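You operate a simulated robot arm through the tools that you are given. There is no shell and no other tool.

You are at the controls of a simulated two-armed robot. One attempt, no reset.

## Task
Drive the high rivet home at 7 bar, then shut the blue valve.
Fine: the rivet under the blue squeezer; set the blue dial, open the valve, hold the blue lever down; the strip stays where it is.

It is judged by the outcome, as a careful person would: the job done as asked, and still so three seconds after it is handed in. It fails if anything else is knocked over, pushed out of place, dropped, spilled or broken.

## Robot
Two 7-joint arms with two-finger parallel grippers on one trunk that stands fixed in place. Base frame: the origin is at the foot of the trunk, x ahead of it, y to its left, z up. Readings come in cm, degrees, newtons and seconds.
The left shoulder is at [2, 13.8, 132.9], the right one opposite. With the tool pointing down near the work surface each hand reaches from about 10 to 48 cm from the base axis, measured 20 degrees to its own side. Payload 1.57 kg a hand.
The TCP of each hand is the grasp point between the finger pads, 3 cm short of the fingertips. In the tool frame z runs along the fingers and y along their closing line. The gripper opens to 8 cm. The fingers are 1.7 cm wide and 1.2 cm thick; the gripper's body (4 by 8.2 cm) begins 8 cm behind the TCP.
Orientation is that of the tool frame in the base frame, as [roll, pitch, yaw] about the fixed x, y, z axes, in that order (R = Rz(yaw) Ry(pitch) Rx(roll)). With the fingers straight down and closing along the base's y, the tool's x points along the base's -x, its y along +y and its z along -z.

## Interface
- The arms move only by the tool play_rows. It takes "left_plan", "right_plan" or both (then of equal length, played together; a hand with none holds still); each is a list of rows, each an object (a shift or turn left out is 0, a gripper value left out holds the last) with "slide": the shift along the tool's x, y, z in cm, a list of three; "angular": the turn, a rotation vector about the tool's x, y, z in degrees, a list of three; "fingers": the gripper command, from -1 (shut) to 1 (fully open), values between in proportion. In form: [{"slide": [x, y, z], "angular": [wx, wy, wz], "fingers": fingers}, ...]. A call has 1 to 20 rows; each row shifts and turns the commanded pose from where the row before left it, along the tool's axes as they then stand. A row lasts 0.2 s, in which the tool goes at most 5 cm and 8.6 degrees; a call with a longer step from one row to the next is refused whole, and so is a gripper value outside its range. A pose out of reach is approached as far as the arm can. The call stops where the force on the tool passes 90 N (or 10 N more than at its start, if that is more) or the arm is blocked; 0.2 s more then pass. The fingers move at their own pace (about 4.5 cm/s each) and stop on an object; they squeeze with about 21 N. The grip force told is the motor's: it shows also when the fingers shut on nothing. Time passes only in rows, and 0.2 s behind the last, so rows that do not move let the fingers close. The reply holds the time, the measured pose of the TCP, the force on the tool along the base axes, the opening and the grip force, in the units named above and with some noise, with the torque about the TCP (base axes, N m) and any sound that the robot's microphone picked up.
- Cameras (640 x 400 px; columns grow to the right, rows downward): "scene" is now at [17.7, 4.99, 125.24]; the picture's right is [0.55, -0.84, 0.00], its down [-0.13, -0.09, -0.99] and it looks along [0.83, 0.54, -0.16] (base axes); focal length 214 px, centre (320, 200). "left" rides on the left gripper at [7.2, 0.7, -12.2] in its tool frame; the picture's right is [-0.09, 1.00, 0.00], its down [-0.84, -0.08, -0.54] and it looks along [-0.54, -0.05, 0.84] (tool axes); focal length 238 px, centre (320, 200). "right" rides on the right gripper at [7.2, -0.7, -12.2] in its tool frame; the picture's right is [0.09, 1.00, 0.00], its down [-0.84, 0.08, -0.54] and it looks along [-0.54, 0.05, 0.84] (tool axes); focal length 238 px, centre (320, 200). There is no depth. A picture from a camera that has moved, and an enlarged one, comes with that camera's place and axes in the base frame and with its lens.
- grab_frame(camera): a new picture of that camera. It takes no simulated time.
- lift_body(by): slides the trunk up (or, below 0, down) by that many cm; the arms and the scene camera ride with it, the base frame stays. It gives what a move gives, with no picture.
- turn_head(pan, tilt): turns the head with the scene camera to pan (to the left, within 60 degrees either way) and tilt (down, from -29 to 69), counted from straight ahead of the robot. It gives what a move gives.
- close_up(camera, box): a new picture of the part [left, top, right, bottom] of that camera's present view, enlarged. It takes no simulated time.
- finish_job(): hands the job in; it is judged then, once.

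Nothing tells you positions but the pictures and the camera data. Unless the task says otherwise, let go and move clear before handing in.

The tools are called after "Request:" as name(argument=value, ...) on one line, values as JSON. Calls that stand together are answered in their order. play_rows: Moves the arms, as the interface text tells. Its arguments: {"type":"object","properties":{"left_plan":{"type":"array","items":{"type":"object","properties":{"slide":{"type":"array","items":{"type":"number"}},"angular":{"type":"array","items":{"type":"number"}},"fingers":{"type":"number"}}}},"right_plan":{"type":"array","items":{"type":"object","properties":{"slide":{"type":"array","items":{"type":"number"}},"angular":{"type":"array","items":{"type":"number"}},"fingers":{"type":"number"}}}}},"required":[]} The other tools are called the same way: lift_body (by) slides the trunk up or down; turn_head (pan, tilt) turns the head that bears the scene camera; grab_frame (camera) takes a picture; close_up (camera, box) takes an enlarged picture of a part of a camera's view; finish_job () hands the job in.

At the start:

```text
time_s: 0.0
left_tool_pos: [25.51, 40.59, 118.88]
left_ee_rot: [-173.9, -24.6, -169.7]
left_wrist_force: [0.4, -0.2, -0.6]
left_wrist_torque: [0.0, -0.02, 0.0]
left_width: 8.0
left_grasp_force: 0.1
right_tool_pos: [32.0, 0.23, 118.98]
right_ee_rot: [180.0, -32.0, -179.9]
right_wrist_force: [-0.1, 0.2, 0.5]
right_wrist_torque: [0.02, 0.02, -0.02]
right_width: 8.0
right_grasp_force: 0.1
trunk travel left (down, up): [-70.4, 53.6]
head pan, tilt: [33.1, 9.3]
```

scene: 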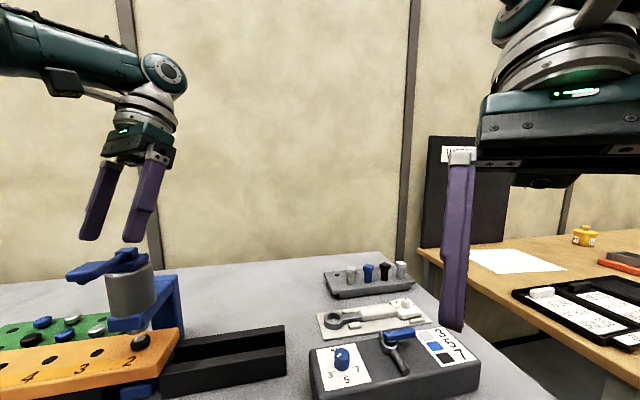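
right: 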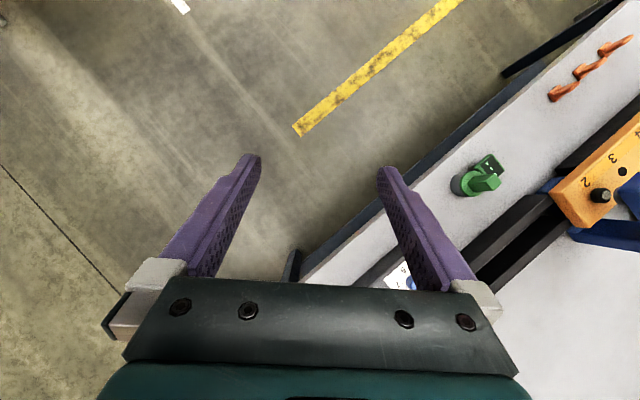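
left: 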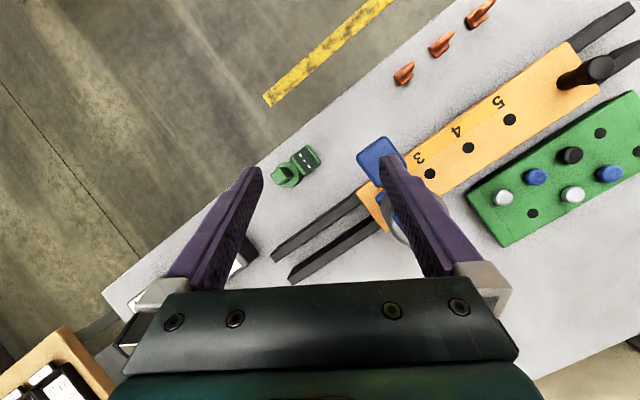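

I see a rivet strip (orange) on rails under a blue squeezer, a green rivet rack, and a grey control box with a blue dial and a blue valve. I'll look closer before moving anything.

Request:
close_up(camera="scene", box=[300, 250, 500, 400])

Request:
close_up(camera="scene", box=[0, 230, 290, 400])

Request:
turn_head(pan=33, tilt=40)

Request:
grab_frame(camera="scene")

```text
2.67 times, centred on (400, 325) of scene
camera zoom: at [17.7, 4.99, 125.24], right [0.55, -0.84, 0.0], down [-0.13, -0.09, -0.99], along [0.83, 0.54, -0.16], focal length 572 px, centre (107, -133)
```

zoom: 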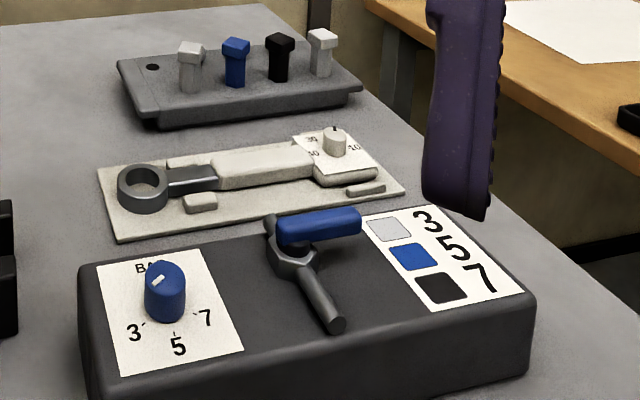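

```text
2.21 times, centred on (145, 315) of scene
camera zoom: at [17.7, 4.99, 125.24], right [0.55, -0.84, 0.0], down [-0.13, -0.09, -0.99], along [0.83, 0.54, -0.16], focal length 473 px, centre (706, -54)
```

zoom: 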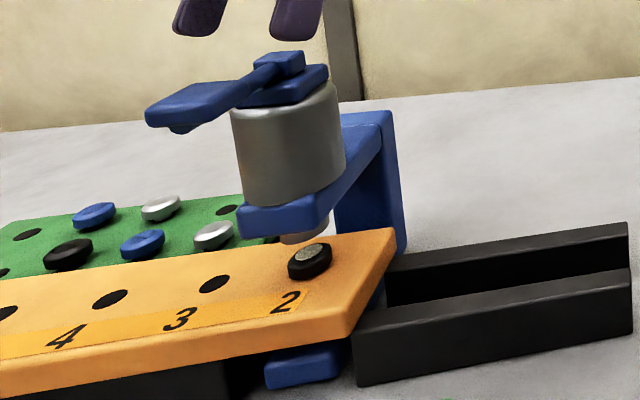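

```text
time_s: 1.0
left_tool_pos: [25.5, 40.47, 118.58]
left_ee_rot: [-173.9, -24.8, -169.6]
left_wrist_force: [-1.8, 0.1, -0.9]
left_wrist_torque: [0.01, 0.01, 0.02]
left_width: 8.01
left_grasp_force: 0.0
right_tool_pos: [31.97, 0.28, 118.71]
right_ee_rot: [-180.0, -32.1, -179.9]
right_wrist_force: [-0.5, -0.3, 0.1]
right_wrist_torque: [0.02, 0.0, 0.01]
right_width: 8.0
right_grasp_force: 0.0
trunk travel left (down, up): [-70.4, 53.6]
head pan, tilt: [33.0, 40.0]
```

```text
taken
camera scene: at [17.06, 4.55, 120.36], right [0.54, -0.84, 0.0], down [-0.54, -0.35, -0.77], along [0.64, 0.42, -0.64], focal length 214 px, centre (320, 200)
```

scene: 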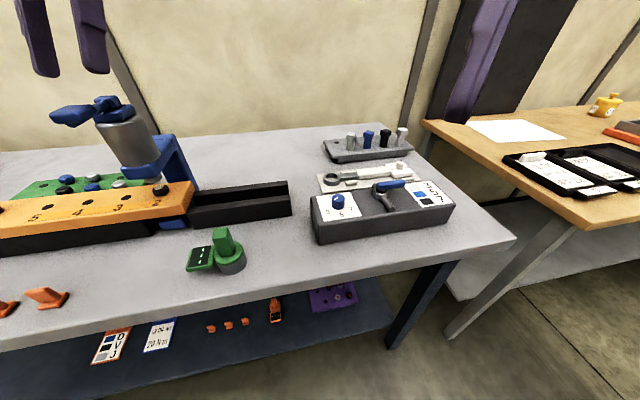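

The rivet stands by "2" near the squeezer and the control box lies to the right. I'll take more close-ups to tell the parts apart and to locate them.

Request:
close_up(camera="scene", box=[300, 120, 460, 250])

Request:
close_up(camera="scene", box=[0, 80, 200, 260])

Request:
close_up(camera="scene", box=[80, 220, 380, 380])

Request:
grab_frame(camera="left")

Request:
close_up(camera="right", box=[420, 100, 640, 300])

```text
3.08 times, centred on (380, 185) of scene
camera zoom: at [17.06, 4.55, 120.36], right [0.54, -0.84, 0.0], down [-0.54, -0.35, -0.77], along [0.64, 0.42, -0.64], focal length 660 px, centre (135, 246)
```

zoom: 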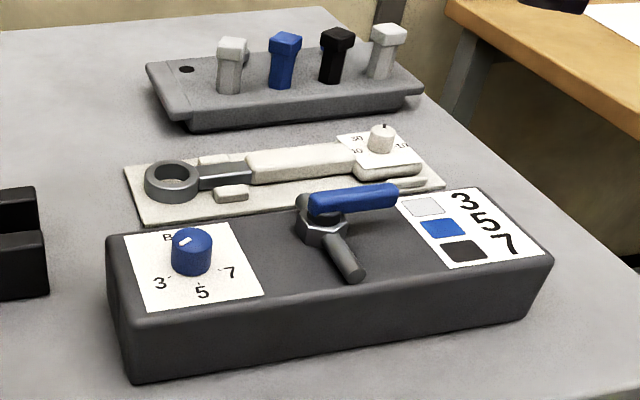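

```text
2.22 times, centred on (100, 170) of scene
camera zoom: at [17.06, 4.55, 120.36], right [0.54, -0.84, 0.0], down [-0.54, -0.35, -0.77], along [0.64, 0.42, -0.64], focal length 477 px, centre (809, 267)
```

zoom: 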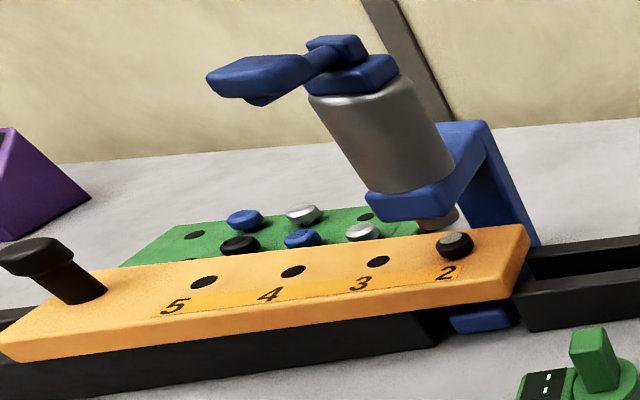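

```text
2.13 times, centred on (230, 300) of scene
camera zoom: at [17.06, 4.55, 120.36], right [0.54, -0.84, 0.0], down [-0.54, -0.35, -0.77], along [0.64, 0.42, -0.64], focal length 458 px, centre (512, -13)
```

zoom: 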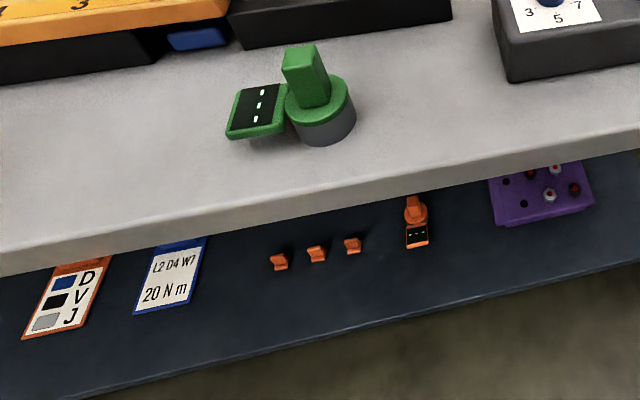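

```text
taken
camera left: at [23.63, 42.22, 132.62], right [-0.14, 0.98, -0.14], down [0.98, 0.16, 0.14], along [0.16, -0.11, -0.98], focal length 238 px, centre (320, 200)
```

left: 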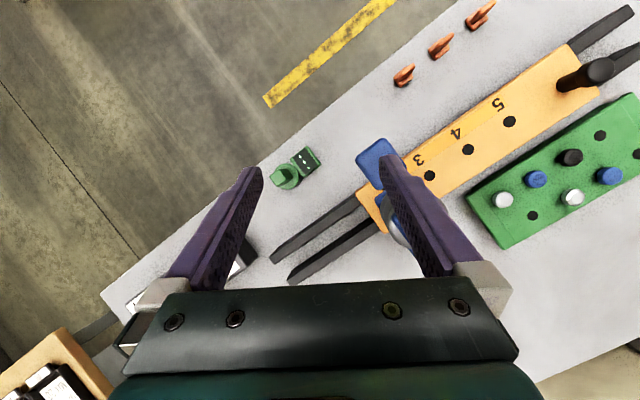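

```text
2.00 times, centred on (530, 200) of right
camera zoom: at [32.41, -0.49, 132.93], right [-0.08, 1.0, 0.05], down [1.0, 0.08, 0.01], along [0.01, 0.05, -1.0], focal length 477 px, centre (-100, 200)
```

zoom: 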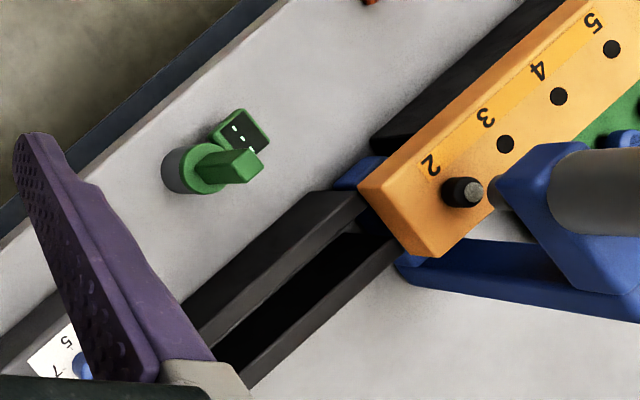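

The rivet (about [28, 49, 95]) sits directly below the squeezer ram, and the squeezer's lever pad is around [23, 44, 112]. I'll look closer at the dial, valve and lever.

Request:
close_up(camera="scene", box=[320, 185, 370, 225])

Request:
close_up(camera="scene", box=[360, 170, 450, 225])

Request:
close_up(camera="scene", box=[40, 80, 200, 220])

Request:
close_up(camera="left", box=[260, 110, 460, 270])

```text
10.00 times, centred on (345, 205) of scene
camera zoom: at [17.06, 4.55, 120.36], right [0.54, -0.84, 0.0], down [-0.54, -0.35, -0.77], along [0.64, 0.42, -0.64], focal length 2145 px, centre (70, 150)
```

zoom: 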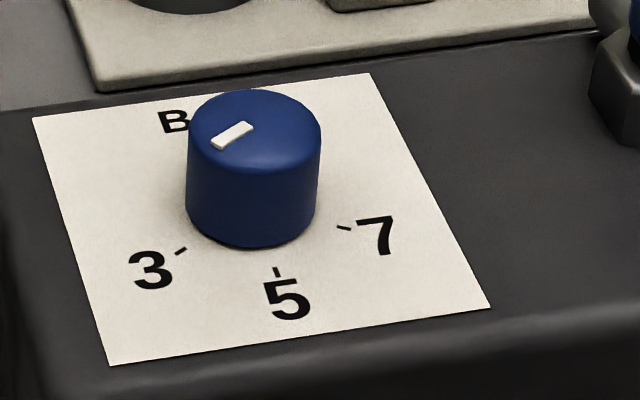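

```text
7.11 times, centred on (405, 198) of scene
camera zoom: at [17.06, 4.55, 120.36], right [0.54, -0.84, 0.0], down [-0.54, -0.35, -0.77], along [0.64, 0.42, -0.64], focal length 1525 px, centre (-284, 218)
```

zoom: 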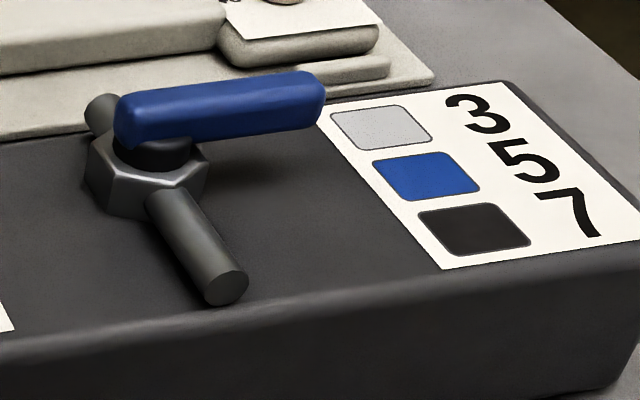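

```text
2.86 times, centred on (120, 150) of scene
camera zoom: at [17.06, 4.55, 120.36], right [0.54, -0.84, 0.0], down [-0.54, -0.35, -0.77], along [0.64, 0.42, -0.64], focal length 613 px, centre (891, 343)
```

zoom: 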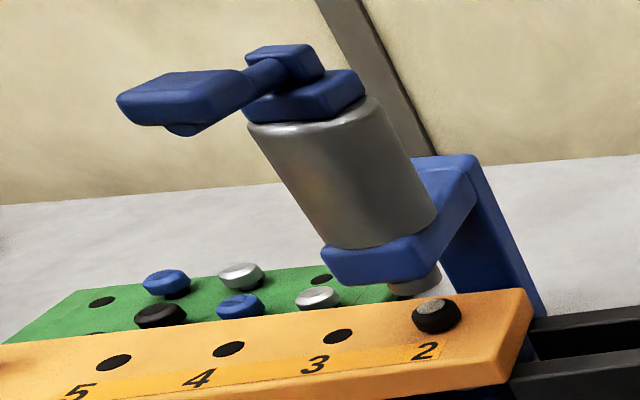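

```text
2.50 times, centred on (360, 190) of left
camera zoom: at [23.63, 42.22, 132.62], right [-0.14, 0.98, -0.14], down [0.98, 0.16, 0.14], along [0.16, -0.11, -0.98], focal length 596 px, centre (220, 225)
```

zoom: 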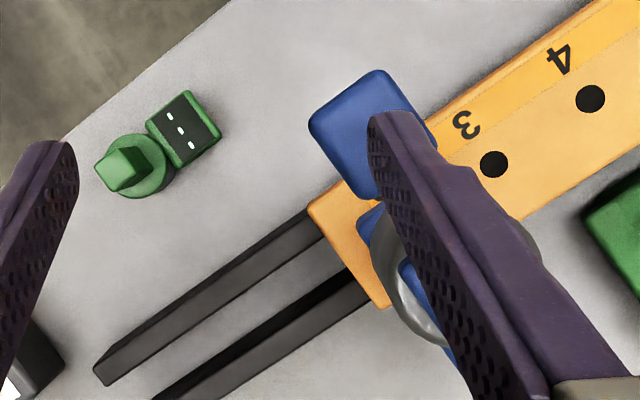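

The dial pointer sits at 3, and turning it counter-clockwise (seen from above) about 120° brings it to 7. The valve handle lies across its pipe, so it is shut. I'll back the right hand away to the right, lift the left hand clear of the lever, level it, and look at the box from above.

Request:
play_rows(left_plan=[{"slide": [0, 0, -4]}, {"slide": [0, 0, -3]}, {"angular": [-2.06, -6.03, 2.88]}, {"angular": [-2.06, -6.03, 2.88]}, {"angular": [-2.06, -6.03, 2.88]}, {"angular": [-2.06, -6.03, 2.88]}], right_plan=[{"slide": [0, -4, 0]}, {"slide": [0, -4, 0]}, {"slide": [0, -4, 0]}, {"slide": [0, -4, 0]}, {"slide": [0, -3, 0]}, {"slide": [0, 0, 0]}])

```text
time_s: 1.5
left_tool_pos: [21.74, 44.43, 118.12]
left_ee_rot: [-162.5, -29.2, -161.6]
left_wrist_force: [0.0, -0.3, 0.9]
left_wrist_torque: [0.0, 0.01, 0.0]
left_width: 7.98
left_grasp_force: 0.1
left hand out of reach, approached as far as the arm can: row 2
right_tool_pos: [31.91, -4.76, 119.02]
right_ee_rot: [179.9, -32.1, -179.7]
right_wrist_force: [-0.2, 0.5, 0.2]
right_wrist_torque: [0.03, 0.02, 0.02]
right_width: 7.97
right_grasp_force: 0.0
trunk travel left (down, up): [-70.4, 53.6]
head pan, tilt: [33.0, 40.0]
stopped in row 2 (left hand): the arm was blocked; the commanded pose is now the measured one
```

The left arm was at its reach limit when raised because its fingers lean back toward the robot; it touched nothing. I'll move it away from the squeezer, stand it upright, and carry on withdrawing the right hand.

Request:
play_rows(left_plan=[{"slide": [0.37, -3.16, 1.21]}, {"slide": [0.37, -3.16, 1.21]}, {"slide": [0.37, -3.16, 1.21]}, {"angular": [-4.33, -5.21, 4.46]}, {"angular": [-4.33, -5.21, 4.46]}, {"angular": [-4.33, -5.21, 4.46]}, {"angular": [-4.33, -5.21, 4.46]}, {"angular": [-4.33, -5.21, 4.46]}, {}], right_plan=[{"slide": [0, -3, 0]}, {"slide": [0, -3, 0]}, {"slide": [0, -3, 0]}, {"slide": [0, -3, 0]}, {"slide": [0, -3, 0]}, {}, {}, {}, {}])

Request:
grab_frame(camera="left")

Request:
grab_frame(camera="scene")

```text
time_s: 3.5
left_tool_pos: [22.45, 34.45, 116.22]
left_ee_rot: [179.9, -4.9, -179.3]
left_wrist_force: [-0.4, 0.1, 0.6]
left_wrist_torque: [0.0, -0.02, 0.0]
left_width: 8.02
left_grasp_force: 0.0
right_tool_pos: [31.35, -19.18, 117.91]
right_ee_rot: [-179.9, -34.4, -179.2]
right_wrist_force: [-0.3, 0.3, -0.3]
right_wrist_torque: [0.01, 0.02, 0.0]
right_width: 8.0
right_grasp_force: 0.1
trunk travel left (down, up): [-70.4, 53.6]
head pan, tilt: [33.0, 40.0]
```

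```text
taken
camera left: at [16.32, 34.95, 128.94], right [0.08, 1.0, -0.01], down [0.88, -0.07, 0.47], along [0.47, -0.04, -0.88], focal length 238 px, centre (320, 200)
```

left: 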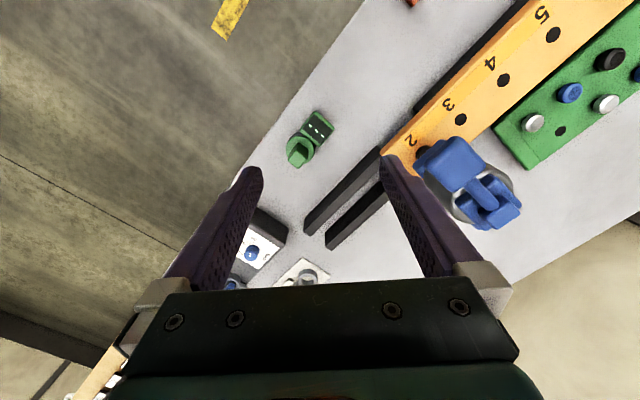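

```text
taken
camera scene: at [17.05, 4.55, 120.35], right [0.54, -0.84, 0.0], down [-0.54, -0.35, -0.77], along [0.64, 0.42, -0.64], focal length 214 px, centre (320, 200)
```

scene: 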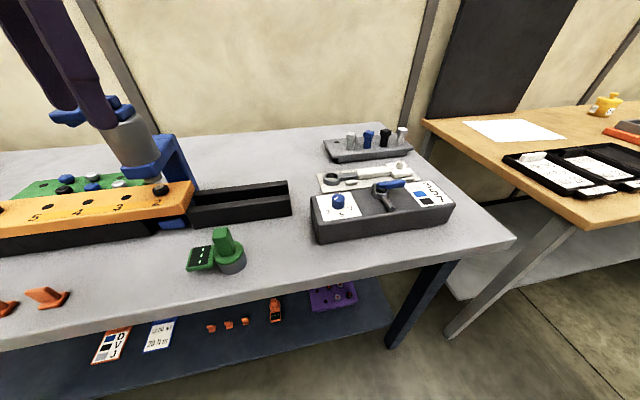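

Now the left camera sees both the lever and the dial from a second viewpoint. I'll zoom in on both to fix their positions.

Request:
close_up(camera="left", box=[210, 200, 370, 300])

Request:
close_up(camera="left", box=[370, 100, 550, 240])

Request:
close_up(camera="scene", box=[30, 80, 190, 210])

```text
4.00 times, centred on (290, 250) of left
camera zoom: at [16.32, 34.95, 128.94], right [0.08, 1.0, -0.01], down [0.88, -0.07, 0.47], along [0.47, -0.04, -0.88], focal length 953 px, centre (440, 0)
```

zoom: 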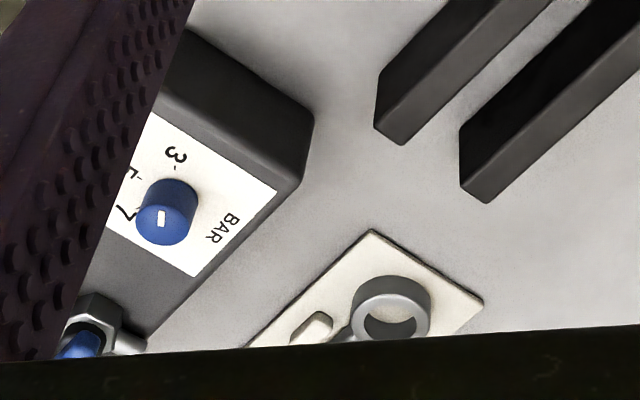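

```text
2.86 times, centred on (460, 170) of left
camera zoom: at [16.32, 34.95, 128.94], right [0.08, 1.0, -0.01], down [0.88, -0.07, 0.47], along [0.47, -0.04, -0.88], focal length 681 px, centre (-80, 286)
```

zoom: 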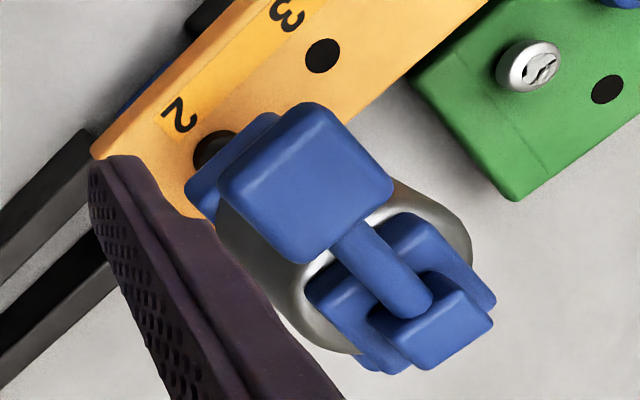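

```text
3.08 times, centred on (110, 145) of scene
camera zoom: at [17.05, 4.55, 120.35], right [0.54, -0.84, 0.0], down [-0.54, -0.35, -0.77], along [0.64, 0.42, -0.64], focal length 660 px, centre (966, 369)
```

zoom: 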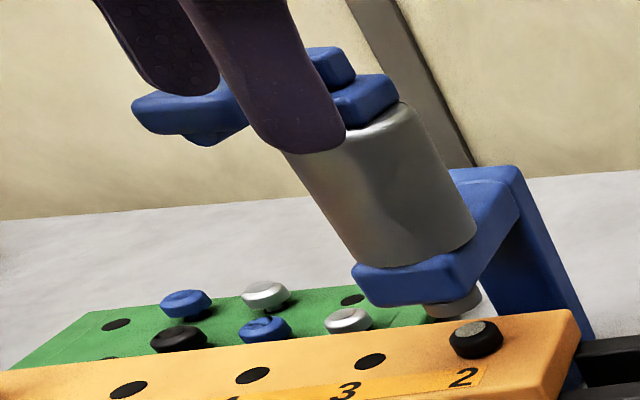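

The dial's top comes out at about [45.9, 19.2, 94.0], the lever pad at about [23.4, 45.1, 111.5], and the valve near [53.6, 13.3]. The valve is far out for the left arm, so I'll lower the trunk a little for better horizontal reach and watch that everything stays clear.

Request:
lift_body(by=-6)

Request:
grab_frame(camera="scene")

Request:
grab_frame(camera="left")

Request:
grab_frame(camera="right")

```text
time_s: 4.5
left_tool_pos: [22.56, 34.33, 110.28]
left_ee_rot: [179.9, -4.8, -179.7]
left_wrist_force: [-0.2, 0.0, 0.4]
left_wrist_torque: [0.01, 0.01, 0.0]
left_width: 8.03
left_grasp_force: 0.0
right_tool_pos: [31.22, -19.23, 111.98]
right_ee_rot: [180.0, -34.4, -179.5]
right_wrist_force: [-0.2, 0.5, 0.6]
right_wrist_torque: [-0.02, -0.01, -0.01]
right_width: 8.01
right_grasp_force: 0.0
trunk travel left (down, up): [-64.4, 59.6]
head pan, tilt: [33.0, 40.0]
```

```text
taken
camera scene: at [17.06, 4.55, 114.35], right [0.54, -0.84, 0.0], down [-0.54, -0.35, -0.77], along [0.64, 0.42, -0.64], focal length 214 px, centre (320, 200)
```

scene: 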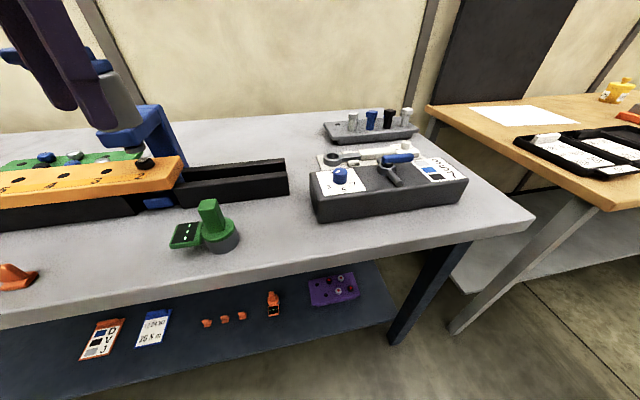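

```text
taken
camera left: at [16.32, 34.88, 122.95], right [0.09, 1.0, -0.01], down [0.88, -0.07, 0.47], along [0.47, -0.05, -0.88], focal length 238 px, centre (320, 200)
```

left: 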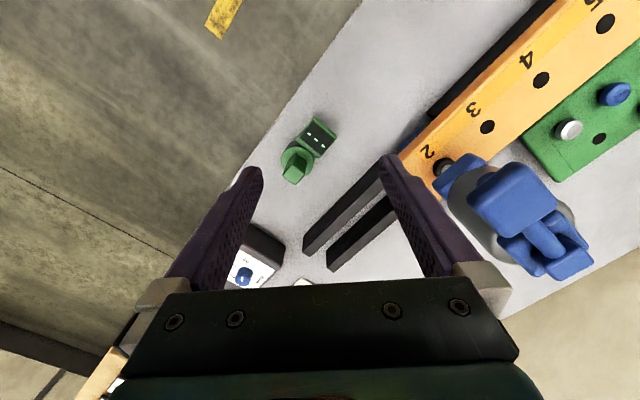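

```text
taken
camera right: at [32.3, -20.02, 125.88], right [-0.09, 0.99, 0.05], down [1.0, 0.09, -0.03], along [-0.03, 0.05, -1.0], focal length 238 px, centre (320, 200)
```

right: 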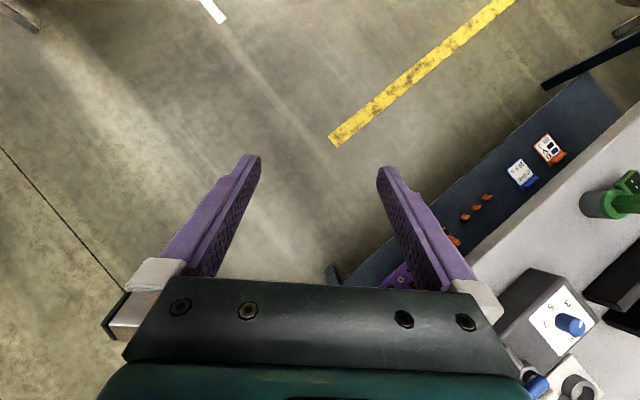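

The right camera confirms the dial near [46, 19.3, 93]. I'll carry the left hand to hover high near the dial, upright, then lower the trunk further.

Request:
play_rows(left_plan=[{"angular": [0, -4.8, 0]}, {"slide": [-3.5, -3.5, 0]}, {"slide": [-3.5, -3.5, 0]}, {"slide": [-3.5, -3.5, 0]}, {"slide": [-3.5, -3.5, 0]}, {"slide": [-3, 0, 0]}, {}, {}])

Request:
lift_body(by=-5)

Request:
grab_frame(camera="left")

Request:
grab_frame(camera="scene")

```text
time_s: 6.3
left_tool_pos: [40.95, 19.77, 113.85]
left_ee_rot: [179.7, 4.9, 180.0]
left_wrist_force: [-0.3, -0.4, 0.9]
left_wrist_torque: [0.02, -0.03, 0.0]
left_width: 7.99
left_grasp_force: 0.0
right_tool_pos: [31.26, -19.44, 111.87]
right_ee_rot: [180.0, -34.3, -179.6]
right_wrist_force: [-0.1, -0.1, -0.3]
right_wrist_torque: [0.01, 0.0, -0.01]
right_width: 8.0
right_grasp_force: 0.0
trunk travel left (down, up): [-64.4, 59.6]
head pan, tilt: [33.0, 40.0]
```

```text
time_s: 7.2
left_tool_pos: [40.93, 19.8, 108.72]
left_ee_rot: [179.8, 4.9, 179.9]
left_wrist_force: [-0.9, 0.7, 1.3]
left_wrist_torque: [0.01, 0.0, -0.02]
left_width: 8.01
left_grasp_force: 0.1
right_tool_pos: [31.33, -19.51, 106.79]
right_ee_rot: [-180.0, -34.3, -179.7]
right_wrist_force: [-0.3, 0.0, -0.1]
right_wrist_torque: [0.01, -0.03, 0.01]
right_width: 7.97
right_grasp_force: 0.1
trunk travel left (down, up): [-59.4, 64.6]
head pan, tilt: [33.0, 40.0]
```

```text
taken
camera left: at [32.66, 20.43, 120.31], right [0.09, 1.0, 0.01], down [0.79, -0.08, 0.61], along [0.61, -0.05, -0.79], focal length 238 px, centre (320, 200)
```

left: 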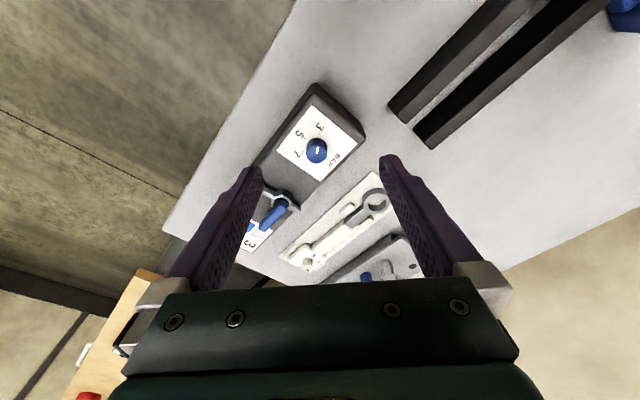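

```text
taken
camera scene: at [17.06, 4.55, 109.35], right [0.54, -0.84, 0.0], down [-0.54, -0.35, -0.77], along [0.64, 0.42, -0.64], focal length 214 px, centre (320, 200)
```

scene: 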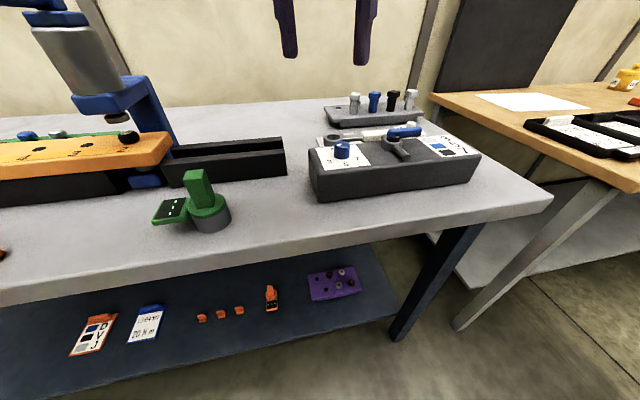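

The hand hovers near the dial. I'll zoom from both cameras to refine the dial and valve positions.

Request:
close_up(camera="left", box=[240, 80, 400, 180])

Request:
close_up(camera="scene", box=[300, 110, 500, 210])

Request:
close_up(camera="left", box=[230, 160, 400, 290])

```text
4.00 times, centred on (320, 130) of left
camera zoom: at [32.66, 20.43, 120.31], right [0.09, 1.0, 0.01], down [0.79, -0.08, 0.61], along [0.61, -0.05, -0.79], focal length 953 px, centre (320, 480)
```

zoom: 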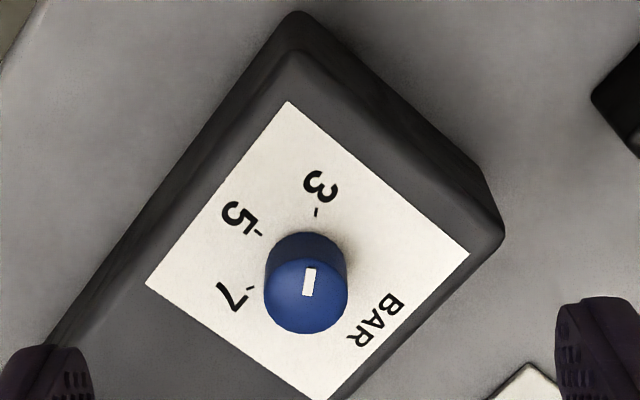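

```text
3.20 times, centred on (400, 160) of scene
camera zoom: at [17.06, 4.55, 109.35], right [0.54, -0.84, 0.0], down [-0.54, -0.35, -0.77], along [0.64, 0.42, -0.64], focal length 686 px, centre (64, 328)
```

zoom: 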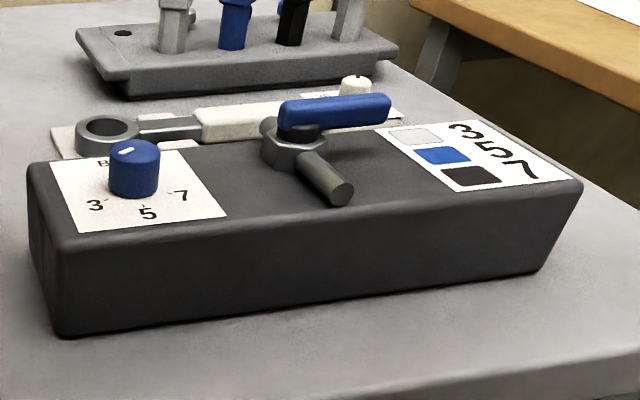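

```text
3.08 times, centred on (315, 225) of left
camera zoom: at [32.66, 20.43, 120.31], right [0.09, 1.0, 0.01], down [0.79, -0.08, 0.61], along [0.61, -0.05, -0.79], focal length 733 px, centre (335, 123)
```

zoom: 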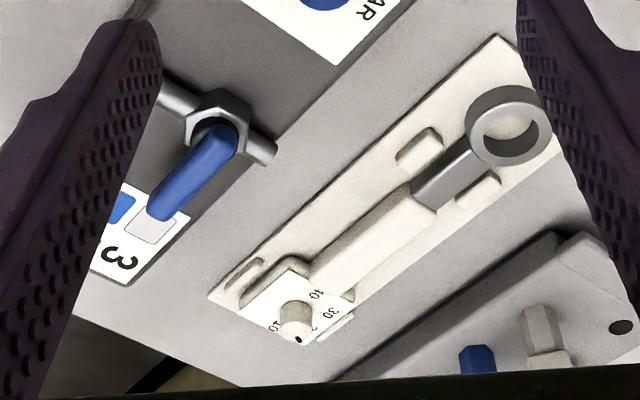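

The dial top comes out at about [45.5, 19.05, 94.4] with its base at about 92.4, and the ticks are 60° apart. I'll straighten the hand over the dial at a safe height and pre-turn it clockwise by 60° to leave room for the counter-clockwise turn.

Request:
play_rows(left_plan=[{"angular": [0, 4.9, 0]}, {"slide": [-4.55, -0.75, 1]}, {"angular": [0, 0, 8.5]}, {"angular": [0, 0, 8.5]}, {"angular": [0, 0, 8.5]}, {"angular": [0, 0, 8.5]}, {"angular": [0, 0, 8.5]}, {"angular": [0, 0, 8.5]}, {"angular": [0, 0, 8.5]}, {}, {}])

Request:
grab_frame(camera="left")

Request:
grab_frame(camera="scene")

```text
time_s: 9.6
left_tool_pos: [45.49, 18.91, 107.85]
left_ee_rot: [179.9, -0.2, 120.4]
left_wrist_force: [-0.8, -0.5, -0.1]
left_wrist_torque: [0.02, -0.03, -0.01]
left_width: 8.02
left_grasp_force: 0.0
right_tool_pos: [31.42, -19.5, 106.95]
right_ee_rot: [179.9, -34.5, -179.8]
right_wrist_force: [-0.3, -0.2, 1.0]
right_wrist_torque: [0.02, 0.0, 0.0]
right_width: 7.99
right_grasp_force: 0.0
trunk travel left (down, up): [-59.4, 64.6]
head pan, tilt: [33.0, 40.0]
```

```text
taken
camera left: at [42.3, 25.48, 120.0], right [0.91, 0.42, 0.0], down [0.36, -0.76, 0.54], along [0.23, -0.49, -0.84], focal length 238 px, centre (320, 200)
```

left: 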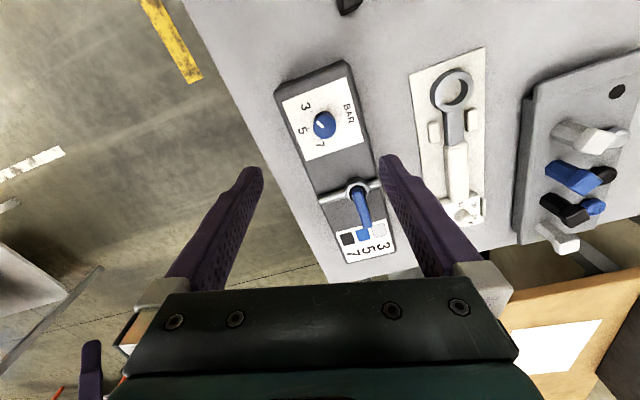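

```text
taken
camera scene: at [17.05, 4.55, 109.35], right [0.54, -0.84, 0.0], down [-0.54, -0.35, -0.77], along [0.64, 0.42, -0.64], focal length 214 px, centre (320, 200)
```

scene: 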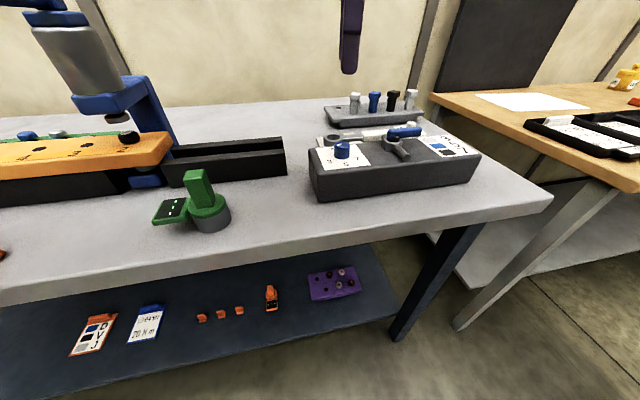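

The hand reached the −60° yaw without trouble. I'll rehearse the whole 120° turn here in free air to confirm the wrist can do it, taking a look at the dial from this angle first.

Request:
close_up(camera="left", box=[270, 80, 370, 160])

Request:
play_rows(left_plan=[{"angular": [0, 0, -8.5]}, {"angular": [0, 0, -8.5]}, {"angular": [0, 0, -8.5]}, {"angular": [0, 0, -8.5]}, {"angular": [0, 0, -8.5]}, {"angular": [0, 0, -8.5]}, {"angular": [0, 0, -8.5]}, {"angular": [0, 0, -8.5]}, {"angular": [0, 0, -8.5]}, {"angular": [0, 0, -8.5]}, {"angular": [0, 0, -8.5]}, {"angular": [0, 0, -8.5]}, {"angular": [0, 0, -8.5]}, {"angular": [0, 0, -8.5]}, {"angular": [0, 0, -4]}, {}, {}])

Request:
grab_frame(camera="left")

```text
5.00 times, centred on (320, 120) of left
camera zoom: at [42.3, 25.48, 120.0], right [0.91, 0.42, 0.0], down [0.36, -0.76, 0.54], along [0.23, -0.49, -0.84], focal length 1192 px, centre (320, 600)
```

zoom: 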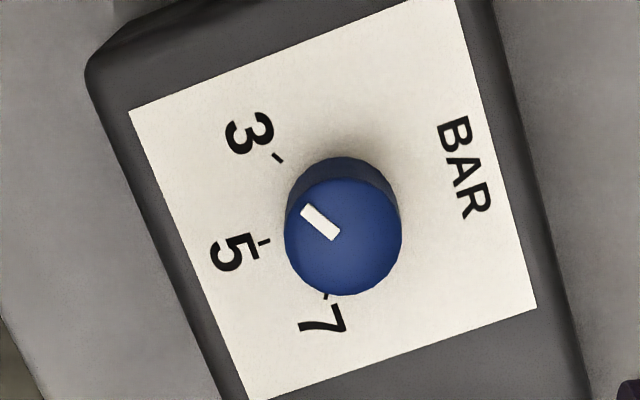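

```text
time_s: 13.2
left_tool_pos: [45.52, 19.04, 107.84]
left_ee_rot: [179.9, 0.1, -116.5]
left_wrist_force: [0.6, 0.1, 0.3]
left_wrist_torque: [0.03, 0.04, 0.03]
left_width: 8.01
left_grasp_force: 0.1
right_tool_pos: [31.32, -19.59, 106.81]
right_ee_rot: [180.0, -34.4, -179.7]
right_wrist_force: [-0.6, 0.2, 0.9]
right_wrist_torque: [0.01, 0.01, 0.0]
right_width: 8.02
right_grasp_force: 0.0
trunk travel left (down, up): [-59.4, 64.6]
head pan, tilt: [33.0, 40.0]
```

```text
taken
camera left: at [41.61, 12.84, 119.93], right [-0.85, 0.53, 0.0], down [0.44, 0.71, 0.54], along [0.28, 0.46, -0.84], focal length 238 px, centre (320, 200)
```

left: 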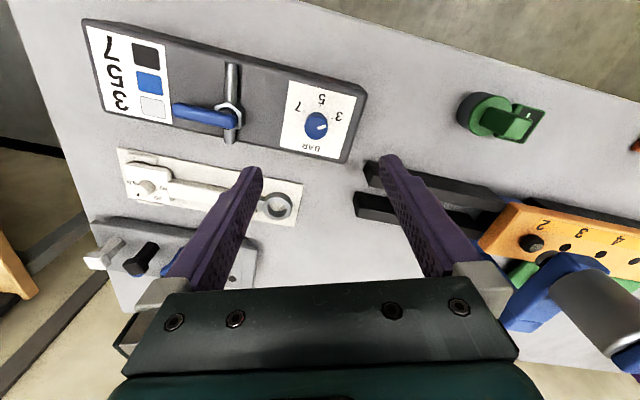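

The full turn works in free air. I'll rotate back to the start yaw, centre over the dial at [45.75, 18.95], and come down partway to check alignment.

Request:
play_rows(left_plan=[{"angular": [0, 0, 8.5]}, {"angular": [0, 0, 8.5]}, {"angular": [0, 0, 8.5]}, {"angular": [0, 0, 8.5]}, {"angular": [0, 0, 8.5]}, {"angular": [0, 0, 8.5]}, {"angular": [0, 0, 8.5]}, {"angular": [0, 0, 8.5]}, {"angular": [0, 0, 8.5]}, {"angular": [0, 0, 8.5]}, {"angular": [0, 0, 8.5]}, {"angular": [0, 0, 8.5]}, {"angular": [0, 0, 8.5]}, {"angular": [0, 0, 8.5]}, {"angular": [0, 0, 4]}, {"slide": [-0.15, 0.2, 2], "fingers": 0.2}, {"slide": [0, 0, 2]}, {"slide": [0, 0, 2]}, {}, {}])

Request:
grab_frame(camera="left")

Request:
close_up(camera="scene", box=[290, 60, 450, 210])

```text
time_s: 17.4
left_tool_pos: [45.87, 19.03, 101.74]
left_ee_rot: [179.8, -0.2, 120.4]
left_wrist_force: [-0.3, -1.0, -0.8]
left_wrist_torque: [0.0, -0.01, 0.01]
left_width: 4.79
left_grasp_force: 0.1
right_tool_pos: [31.24, -19.6, 106.94]
right_ee_rot: [180.0, -34.4, -179.9]
right_wrist_force: [0.0, -0.3, -0.5]
right_wrist_torque: [0.01, -0.03, -0.01]
right_width: 8.0
right_grasp_force: 0.0
trunk travel left (down, up): [-59.4, 64.6]
head pan, tilt: [33.0, 40.0]
```

```text
taken
camera left: at [42.69, 25.5, 113.88], right [0.91, 0.43, 0.0], down [0.36, -0.76, 0.54], along [0.23, -0.49, -0.84], focal length 238 px, centre (320, 200)
```

left: 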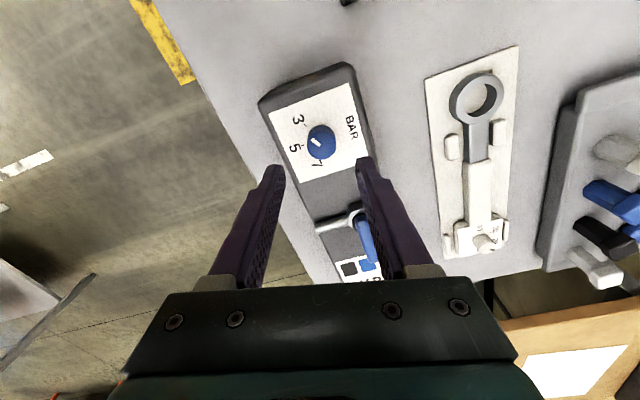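

```text
2.67 times, centred on (370, 135) of scene
camera zoom: at [17.06, 4.55, 109.35], right [0.54, -0.84, 0.0], down [-0.54, -0.35, -0.77], along [0.64, 0.42, -0.64], focal length 572 px, centre (187, 373)
```

zoom: 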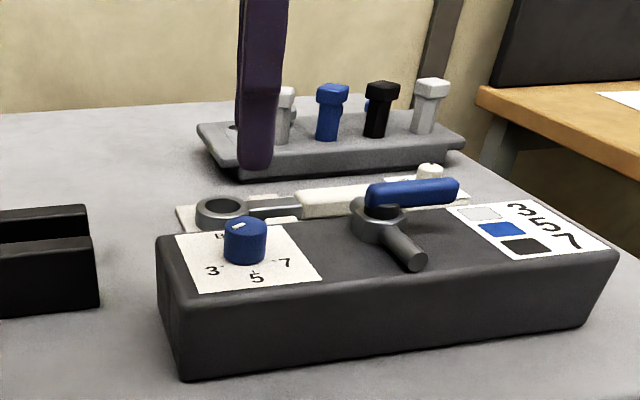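

The hand is at z 101.7 with the dial in the middle between the fingers. A zoom will check the centring across the fingers before descending.

Request:
close_up(camera="left", box=[260, 90, 380, 190])

```text
4.00 times, centred on (320, 140) of left
camera zoom: at [42.69, 25.5, 113.88], right [0.91, 0.43, 0.0], down [0.36, -0.76, 0.54], along [0.23, -0.49, -0.84], focal length 953 px, centre (320, 440)
```

zoom: 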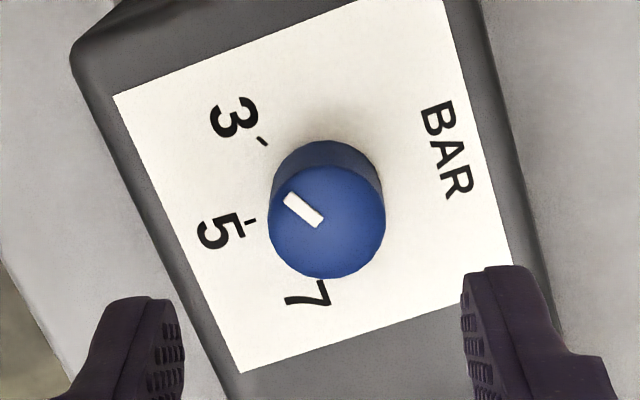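

The dial is about 0.15 cm off centre along the closing line, so I'll correct that, descend so the fingertips straddle the knob just above the box, and close.

Request:
play_rows(left_plan=[{"slide": [0.1, 0.15, 2]}, {"slide": [0, 0, 2]}, {"slide": [0, 0, 1.2]}, {"slide": [0, 0, 0.5]}, {}])

Request:
close_up(camera="left", box=[240, 90, 400, 190])

Request:
close_up(camera="scene", box=[300, 110, 400, 190])

```text
time_s: 18.6
left_tool_pos: [45.73, 19.03, 96.07]
left_ee_rot: [179.9, -0.3, 120.4]
left_wrist_force: [0.6, 0.1, 0.3]
left_wrist_torque: [0.0, -0.03, -0.04]
left_width: 4.81
left_grasp_force: 0.1
right_tool_pos: [31.28, -19.51, 106.85]
right_ee_rot: [-180.0, -34.4, -179.8]
right_wrist_force: [0.3, -0.5, -0.3]
right_wrist_torque: [-0.02, -0.03, 0.01]
right_width: 8.0
right_grasp_force: 0.1
trunk travel left (down, up): [-59.4, 64.6]
head pan, tilt: [33.0, 40.0]
```

```text
4.00 times, centred on (320, 140) of left
camera zoom: at [42.68, 25.66, 108.29], right [0.91, 0.43, 0.0], down [0.36, -0.76, 0.54], along [0.23, -0.49, -0.84], focal length 953 px, centre (320, 440)
```

zoom: 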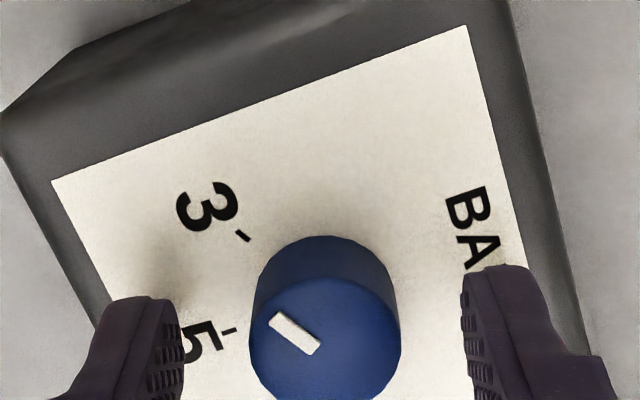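

```text
5.00 times, centred on (350, 150) of scene
camera zoom: at [17.05, 4.55, 109.35], right [0.54, -0.84, 0.0], down [-0.54, -0.35, -0.77], along [0.64, 0.42, -0.64], focal length 1072 px, centre (170, 450)
```

zoom: 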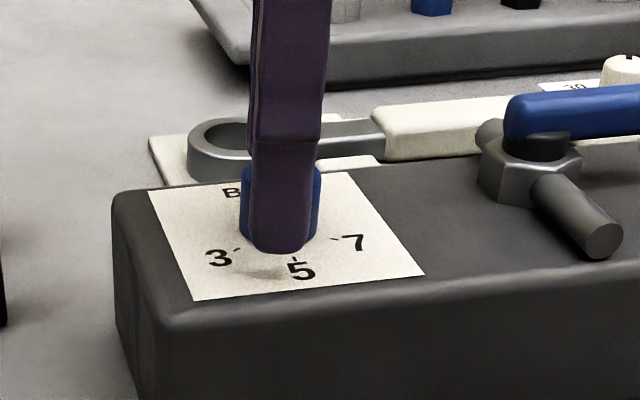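

The fingers straddle the knob evenly, tips just above the box. Now I'll close on it.

Request:
play_rows(left_plan=[{"fingers": -0.2}, {"fingers": -0.6}, {"fingers": -1}, {}, {}])

Request:
close_up(camera="left", box=[240, 100, 400, 200])

```text
time_s: 19.8
left_tool_pos: [45.89, 19.26, 96.05]
left_ee_rot: [180.0, -0.2, 120.5]
left_wrist_force: [4.4, 1.1, -6.4]
left_wrist_torque: [-0.09, -0.3, 0.02]
left_width: 2.5
left_grasp_force: 36.7
right_tool_pos: [31.42, -19.45, 106.89]
right_ee_rot: [180.0, -34.4, -179.8]
right_wrist_force: [0.7, -0.2, -0.2]
right_wrist_torque: [-0.01, 0.0, 0.01]
right_width: 8.01
right_grasp_force: 0.0
trunk travel left (down, up): [-59.4, 64.6]
head pan, tilt: [33.0, 40.0]
```

```text
4.00 times, centred on (320, 150) of left
camera zoom: at [42.72, 25.68, 108.31], right [0.9, 0.43, 0.0], down [0.36, -0.76, 0.54], along [0.23, -0.49, -0.84], focal length 953 px, centre (320, 400)
```

zoom: 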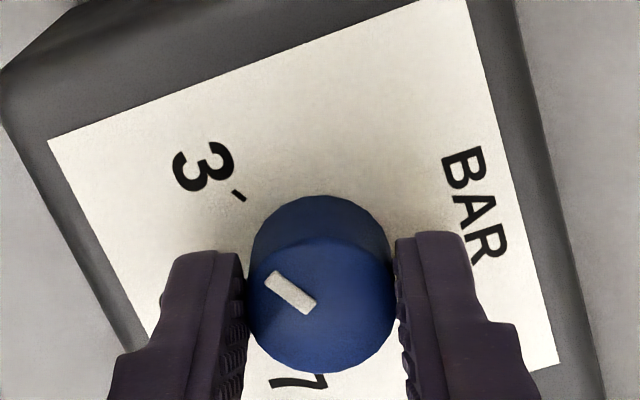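

The knob is gripped (2.5 cm). I'll ease the small sideways load, then turn it 60° counter-clockwise first and check.

Request:
play_rows(left_plan=[{"slide": [0, 0.15, 0]}, {"angular": [0, 0, -7.5]}, {"angular": [0, 0, -7.5]}, {"angular": [0, 0, -7.5]}, {"angular": [0, 0, -7.5]}, {"angular": [0, 0, -7.5]}, {"angular": [0, 0, -7.5]}, {"angular": [0, 0, -7.5]}, {"angular": [0, 0, -7.5]}, {}])

Request:
grab_frame(camera="left")

Request:
close_up(camera="scene", box=[300, 110, 400, 190])

```text
time_s: 22.0
left_tool_pos: [45.79, 19.08, 96.05]
left_ee_rot: [-179.9, -0.1, -179.5]
left_wrist_force: [-16.1, -12.9, 27.9]
left_wrist_torque: [-0.48, 0.42, -0.01]
left_width: 2.52
left_grasp_force: 36.7
right_tool_pos: [31.3, -19.64, 106.88]
right_ee_rot: [-179.9, -34.4, -179.7]
right_wrist_force: [-0.8, -0.1, 0.0]
right_wrist_torque: [0.02, 0.01, 0.01]
right_width: 8.01
right_grasp_force: 0.1
trunk travel left (down, up): [-59.4, 64.6]
head pan, tilt: [33.0, 40.0]
```

```text
taken
camera left: at [38.58, 19.69, 108.24], right [0.08, 1.0, 0.0], down [0.84, -0.07, 0.54], along [0.54, -0.05, -0.84], focal length 238 px, centre (320, 200)
```

left: 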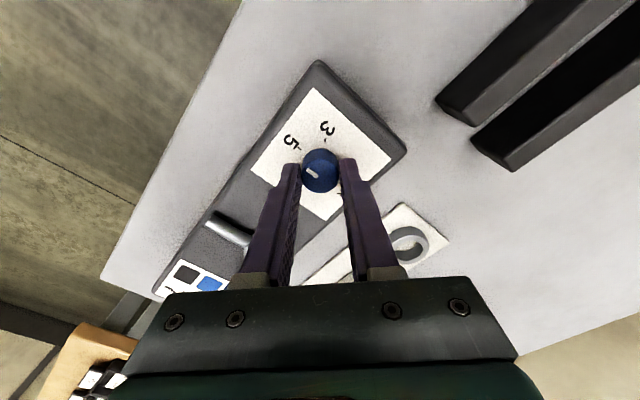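

```text
5.00 times, centred on (350, 150) of scene
camera zoom: at [17.01, 4.44, 109.34], right [0.54, -0.84, 0.0], down [-0.54, -0.35, -0.77], along [0.64, 0.42, -0.64], focal length 1072 px, centre (170, 450)
```

zoom: 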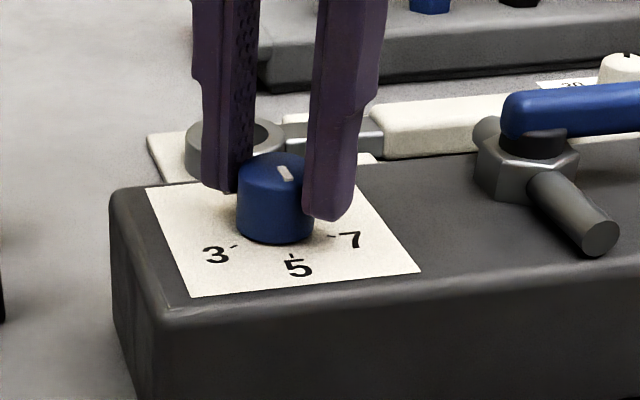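

The knob has turned to about 5, but an upward load of 28 N has built up. I'll zoom in and ease the hand up a touch before continuing.

Request:
play_rows(left_plan=[{"slide": [0, 0, -0.3]}, {}])

Request:
close_up(camera="left", box=[240, 100, 400, 200])

```text
time_s: 22.6
left_tool_pos: [45.87, 19.05, 96.07]
left_ee_rot: [179.9, 0.0, -179.6]
left_wrist_force: [7.7, -8.7, -19.8]
left_wrist_torque: [-0.35, -0.19, 0.0]
left_width: 2.5
left_grasp_force: 36.6
right_tool_pos: [31.39, -19.77, 106.88]
right_ee_rot: [-179.9, -34.3, -179.9]
right_wrist_force: [0.6, -0.4, -0.1]
right_wrist_torque: [-0.02, -0.01, 0.01]
right_width: 8.03
right_grasp_force: 0.1
trunk travel left (down, up): [-59.4, 64.6]
head pan, tilt: [33.0, 40.0]
```

```text
4.00 times, centred on (320, 150) of left
camera zoom: at [38.58, 19.64, 108.25], right [0.08, 1.0, 0.0], down [0.84, -0.07, 0.54], along [0.54, -0.04, -0.84], focal length 953 px, centre (320, 400)
```

zoom: 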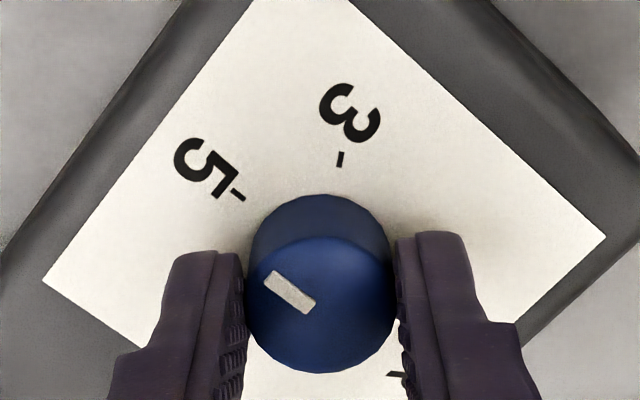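

The pointer now aims at 5 as planned. I'll balance the small residual loads and turn the remaining 60° to 7.

Request:
play_rows(left_plan=[{"slide": [0, -0.06, 0.12]}, {"angular": [0, 0, -7.5]}, {"angular": [0, 0, -7.5]}, {"angular": [0, 0, -7.5]}, {"angular": [0, 0, -7.5]}, {}])

```text
time_s: 24.0
left_tool_pos: [45.81, 19.1, 96.12]
left_ee_rot: [179.9, -0.2, -149.5]
left_wrist_force: [7.6, -9.2, -24.2]
left_wrist_torque: [-0.14, -0.35, 0.0]
left_width: 2.49
left_grasp_force: 36.7
right_tool_pos: [31.35, -19.72, 106.86]
right_ee_rot: [-179.8, -34.4, -179.9]
right_wrist_force: [-0.1, -0.1, 0.2]
right_wrist_torque: [0.0, -0.01, 0.0]
right_width: 8.0
right_grasp_force: 0.1
trunk travel left (down, up): [-59.4, 64.6]
head pan, tilt: [33.0, 40.0]
```

Request:
play_rows(left_plan=[{"slide": [0, -0.05, 0.12]}, {"angular": [0, 0, -7.5]}, {"angular": [0, 0, -7.5]}, {"angular": [0, 0, -7.5]}, {"angular": [0, 0, -7.5]}, {}])

Request:
close_up(camera="left", box=[240, 100, 400, 200])

Request:
close_up(camera="scene", box=[300, 110, 400, 190])

```text
time_s: 25.4
left_tool_pos: [45.93, 18.93, 96.12]
left_ee_rot: [179.8, -0.1, -119.5]
left_wrist_force: [-5.2, -7.9, 3.8]
left_wrist_torque: [-0.96, 0.64, -0.17]
left_width: 2.5
left_grasp_force: 36.6
right_tool_pos: [31.21, -19.65, 106.88]
right_ee_rot: [-179.9, -34.4, -179.8]
right_wrist_force: [-0.7, -0.3, 0.8]
right_wrist_torque: [0.03, 0.01, 0.04]
right_width: 8.03
right_grasp_force: 0.1
trunk travel left (down, up): [-59.4, 64.6]
head pan, tilt: [33.0, 40.0]
```

```text
4.00 times, centred on (320, 150) of left
camera zoom: at [41.73, 12.99, 108.31], right [-0.82, 0.57, 0.0], down [0.48, 0.69, 0.54], along [0.31, 0.45, -0.84], focal length 953 px, centre (320, 400)
```

zoom: 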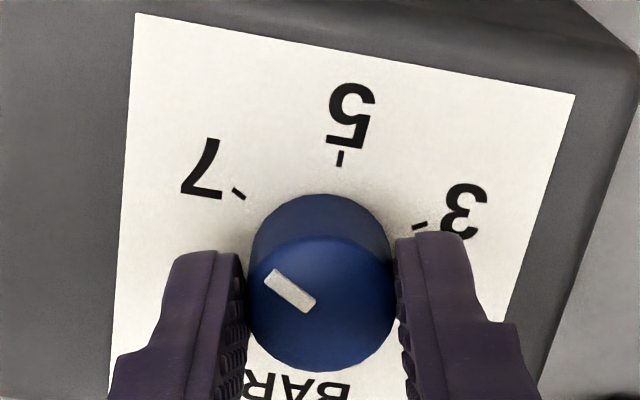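

```text
5.00 times, centred on (350, 150) of scene
camera zoom: at [17.0, 4.42, 109.35], right [0.54, -0.84, 0.0], down [-0.54, -0.35, -0.77], along [0.64, 0.42, -0.64], focal length 1072 px, centre (170, 450)
```

zoom: 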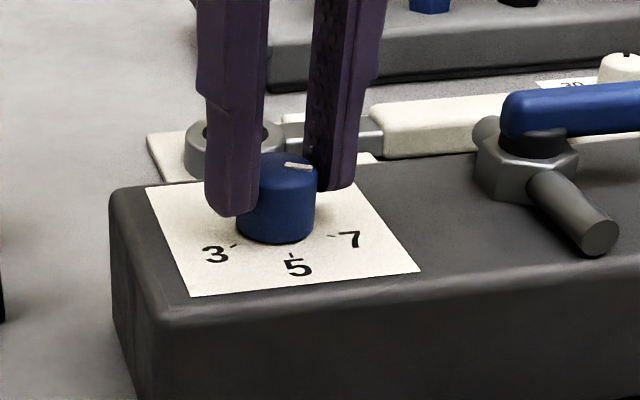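

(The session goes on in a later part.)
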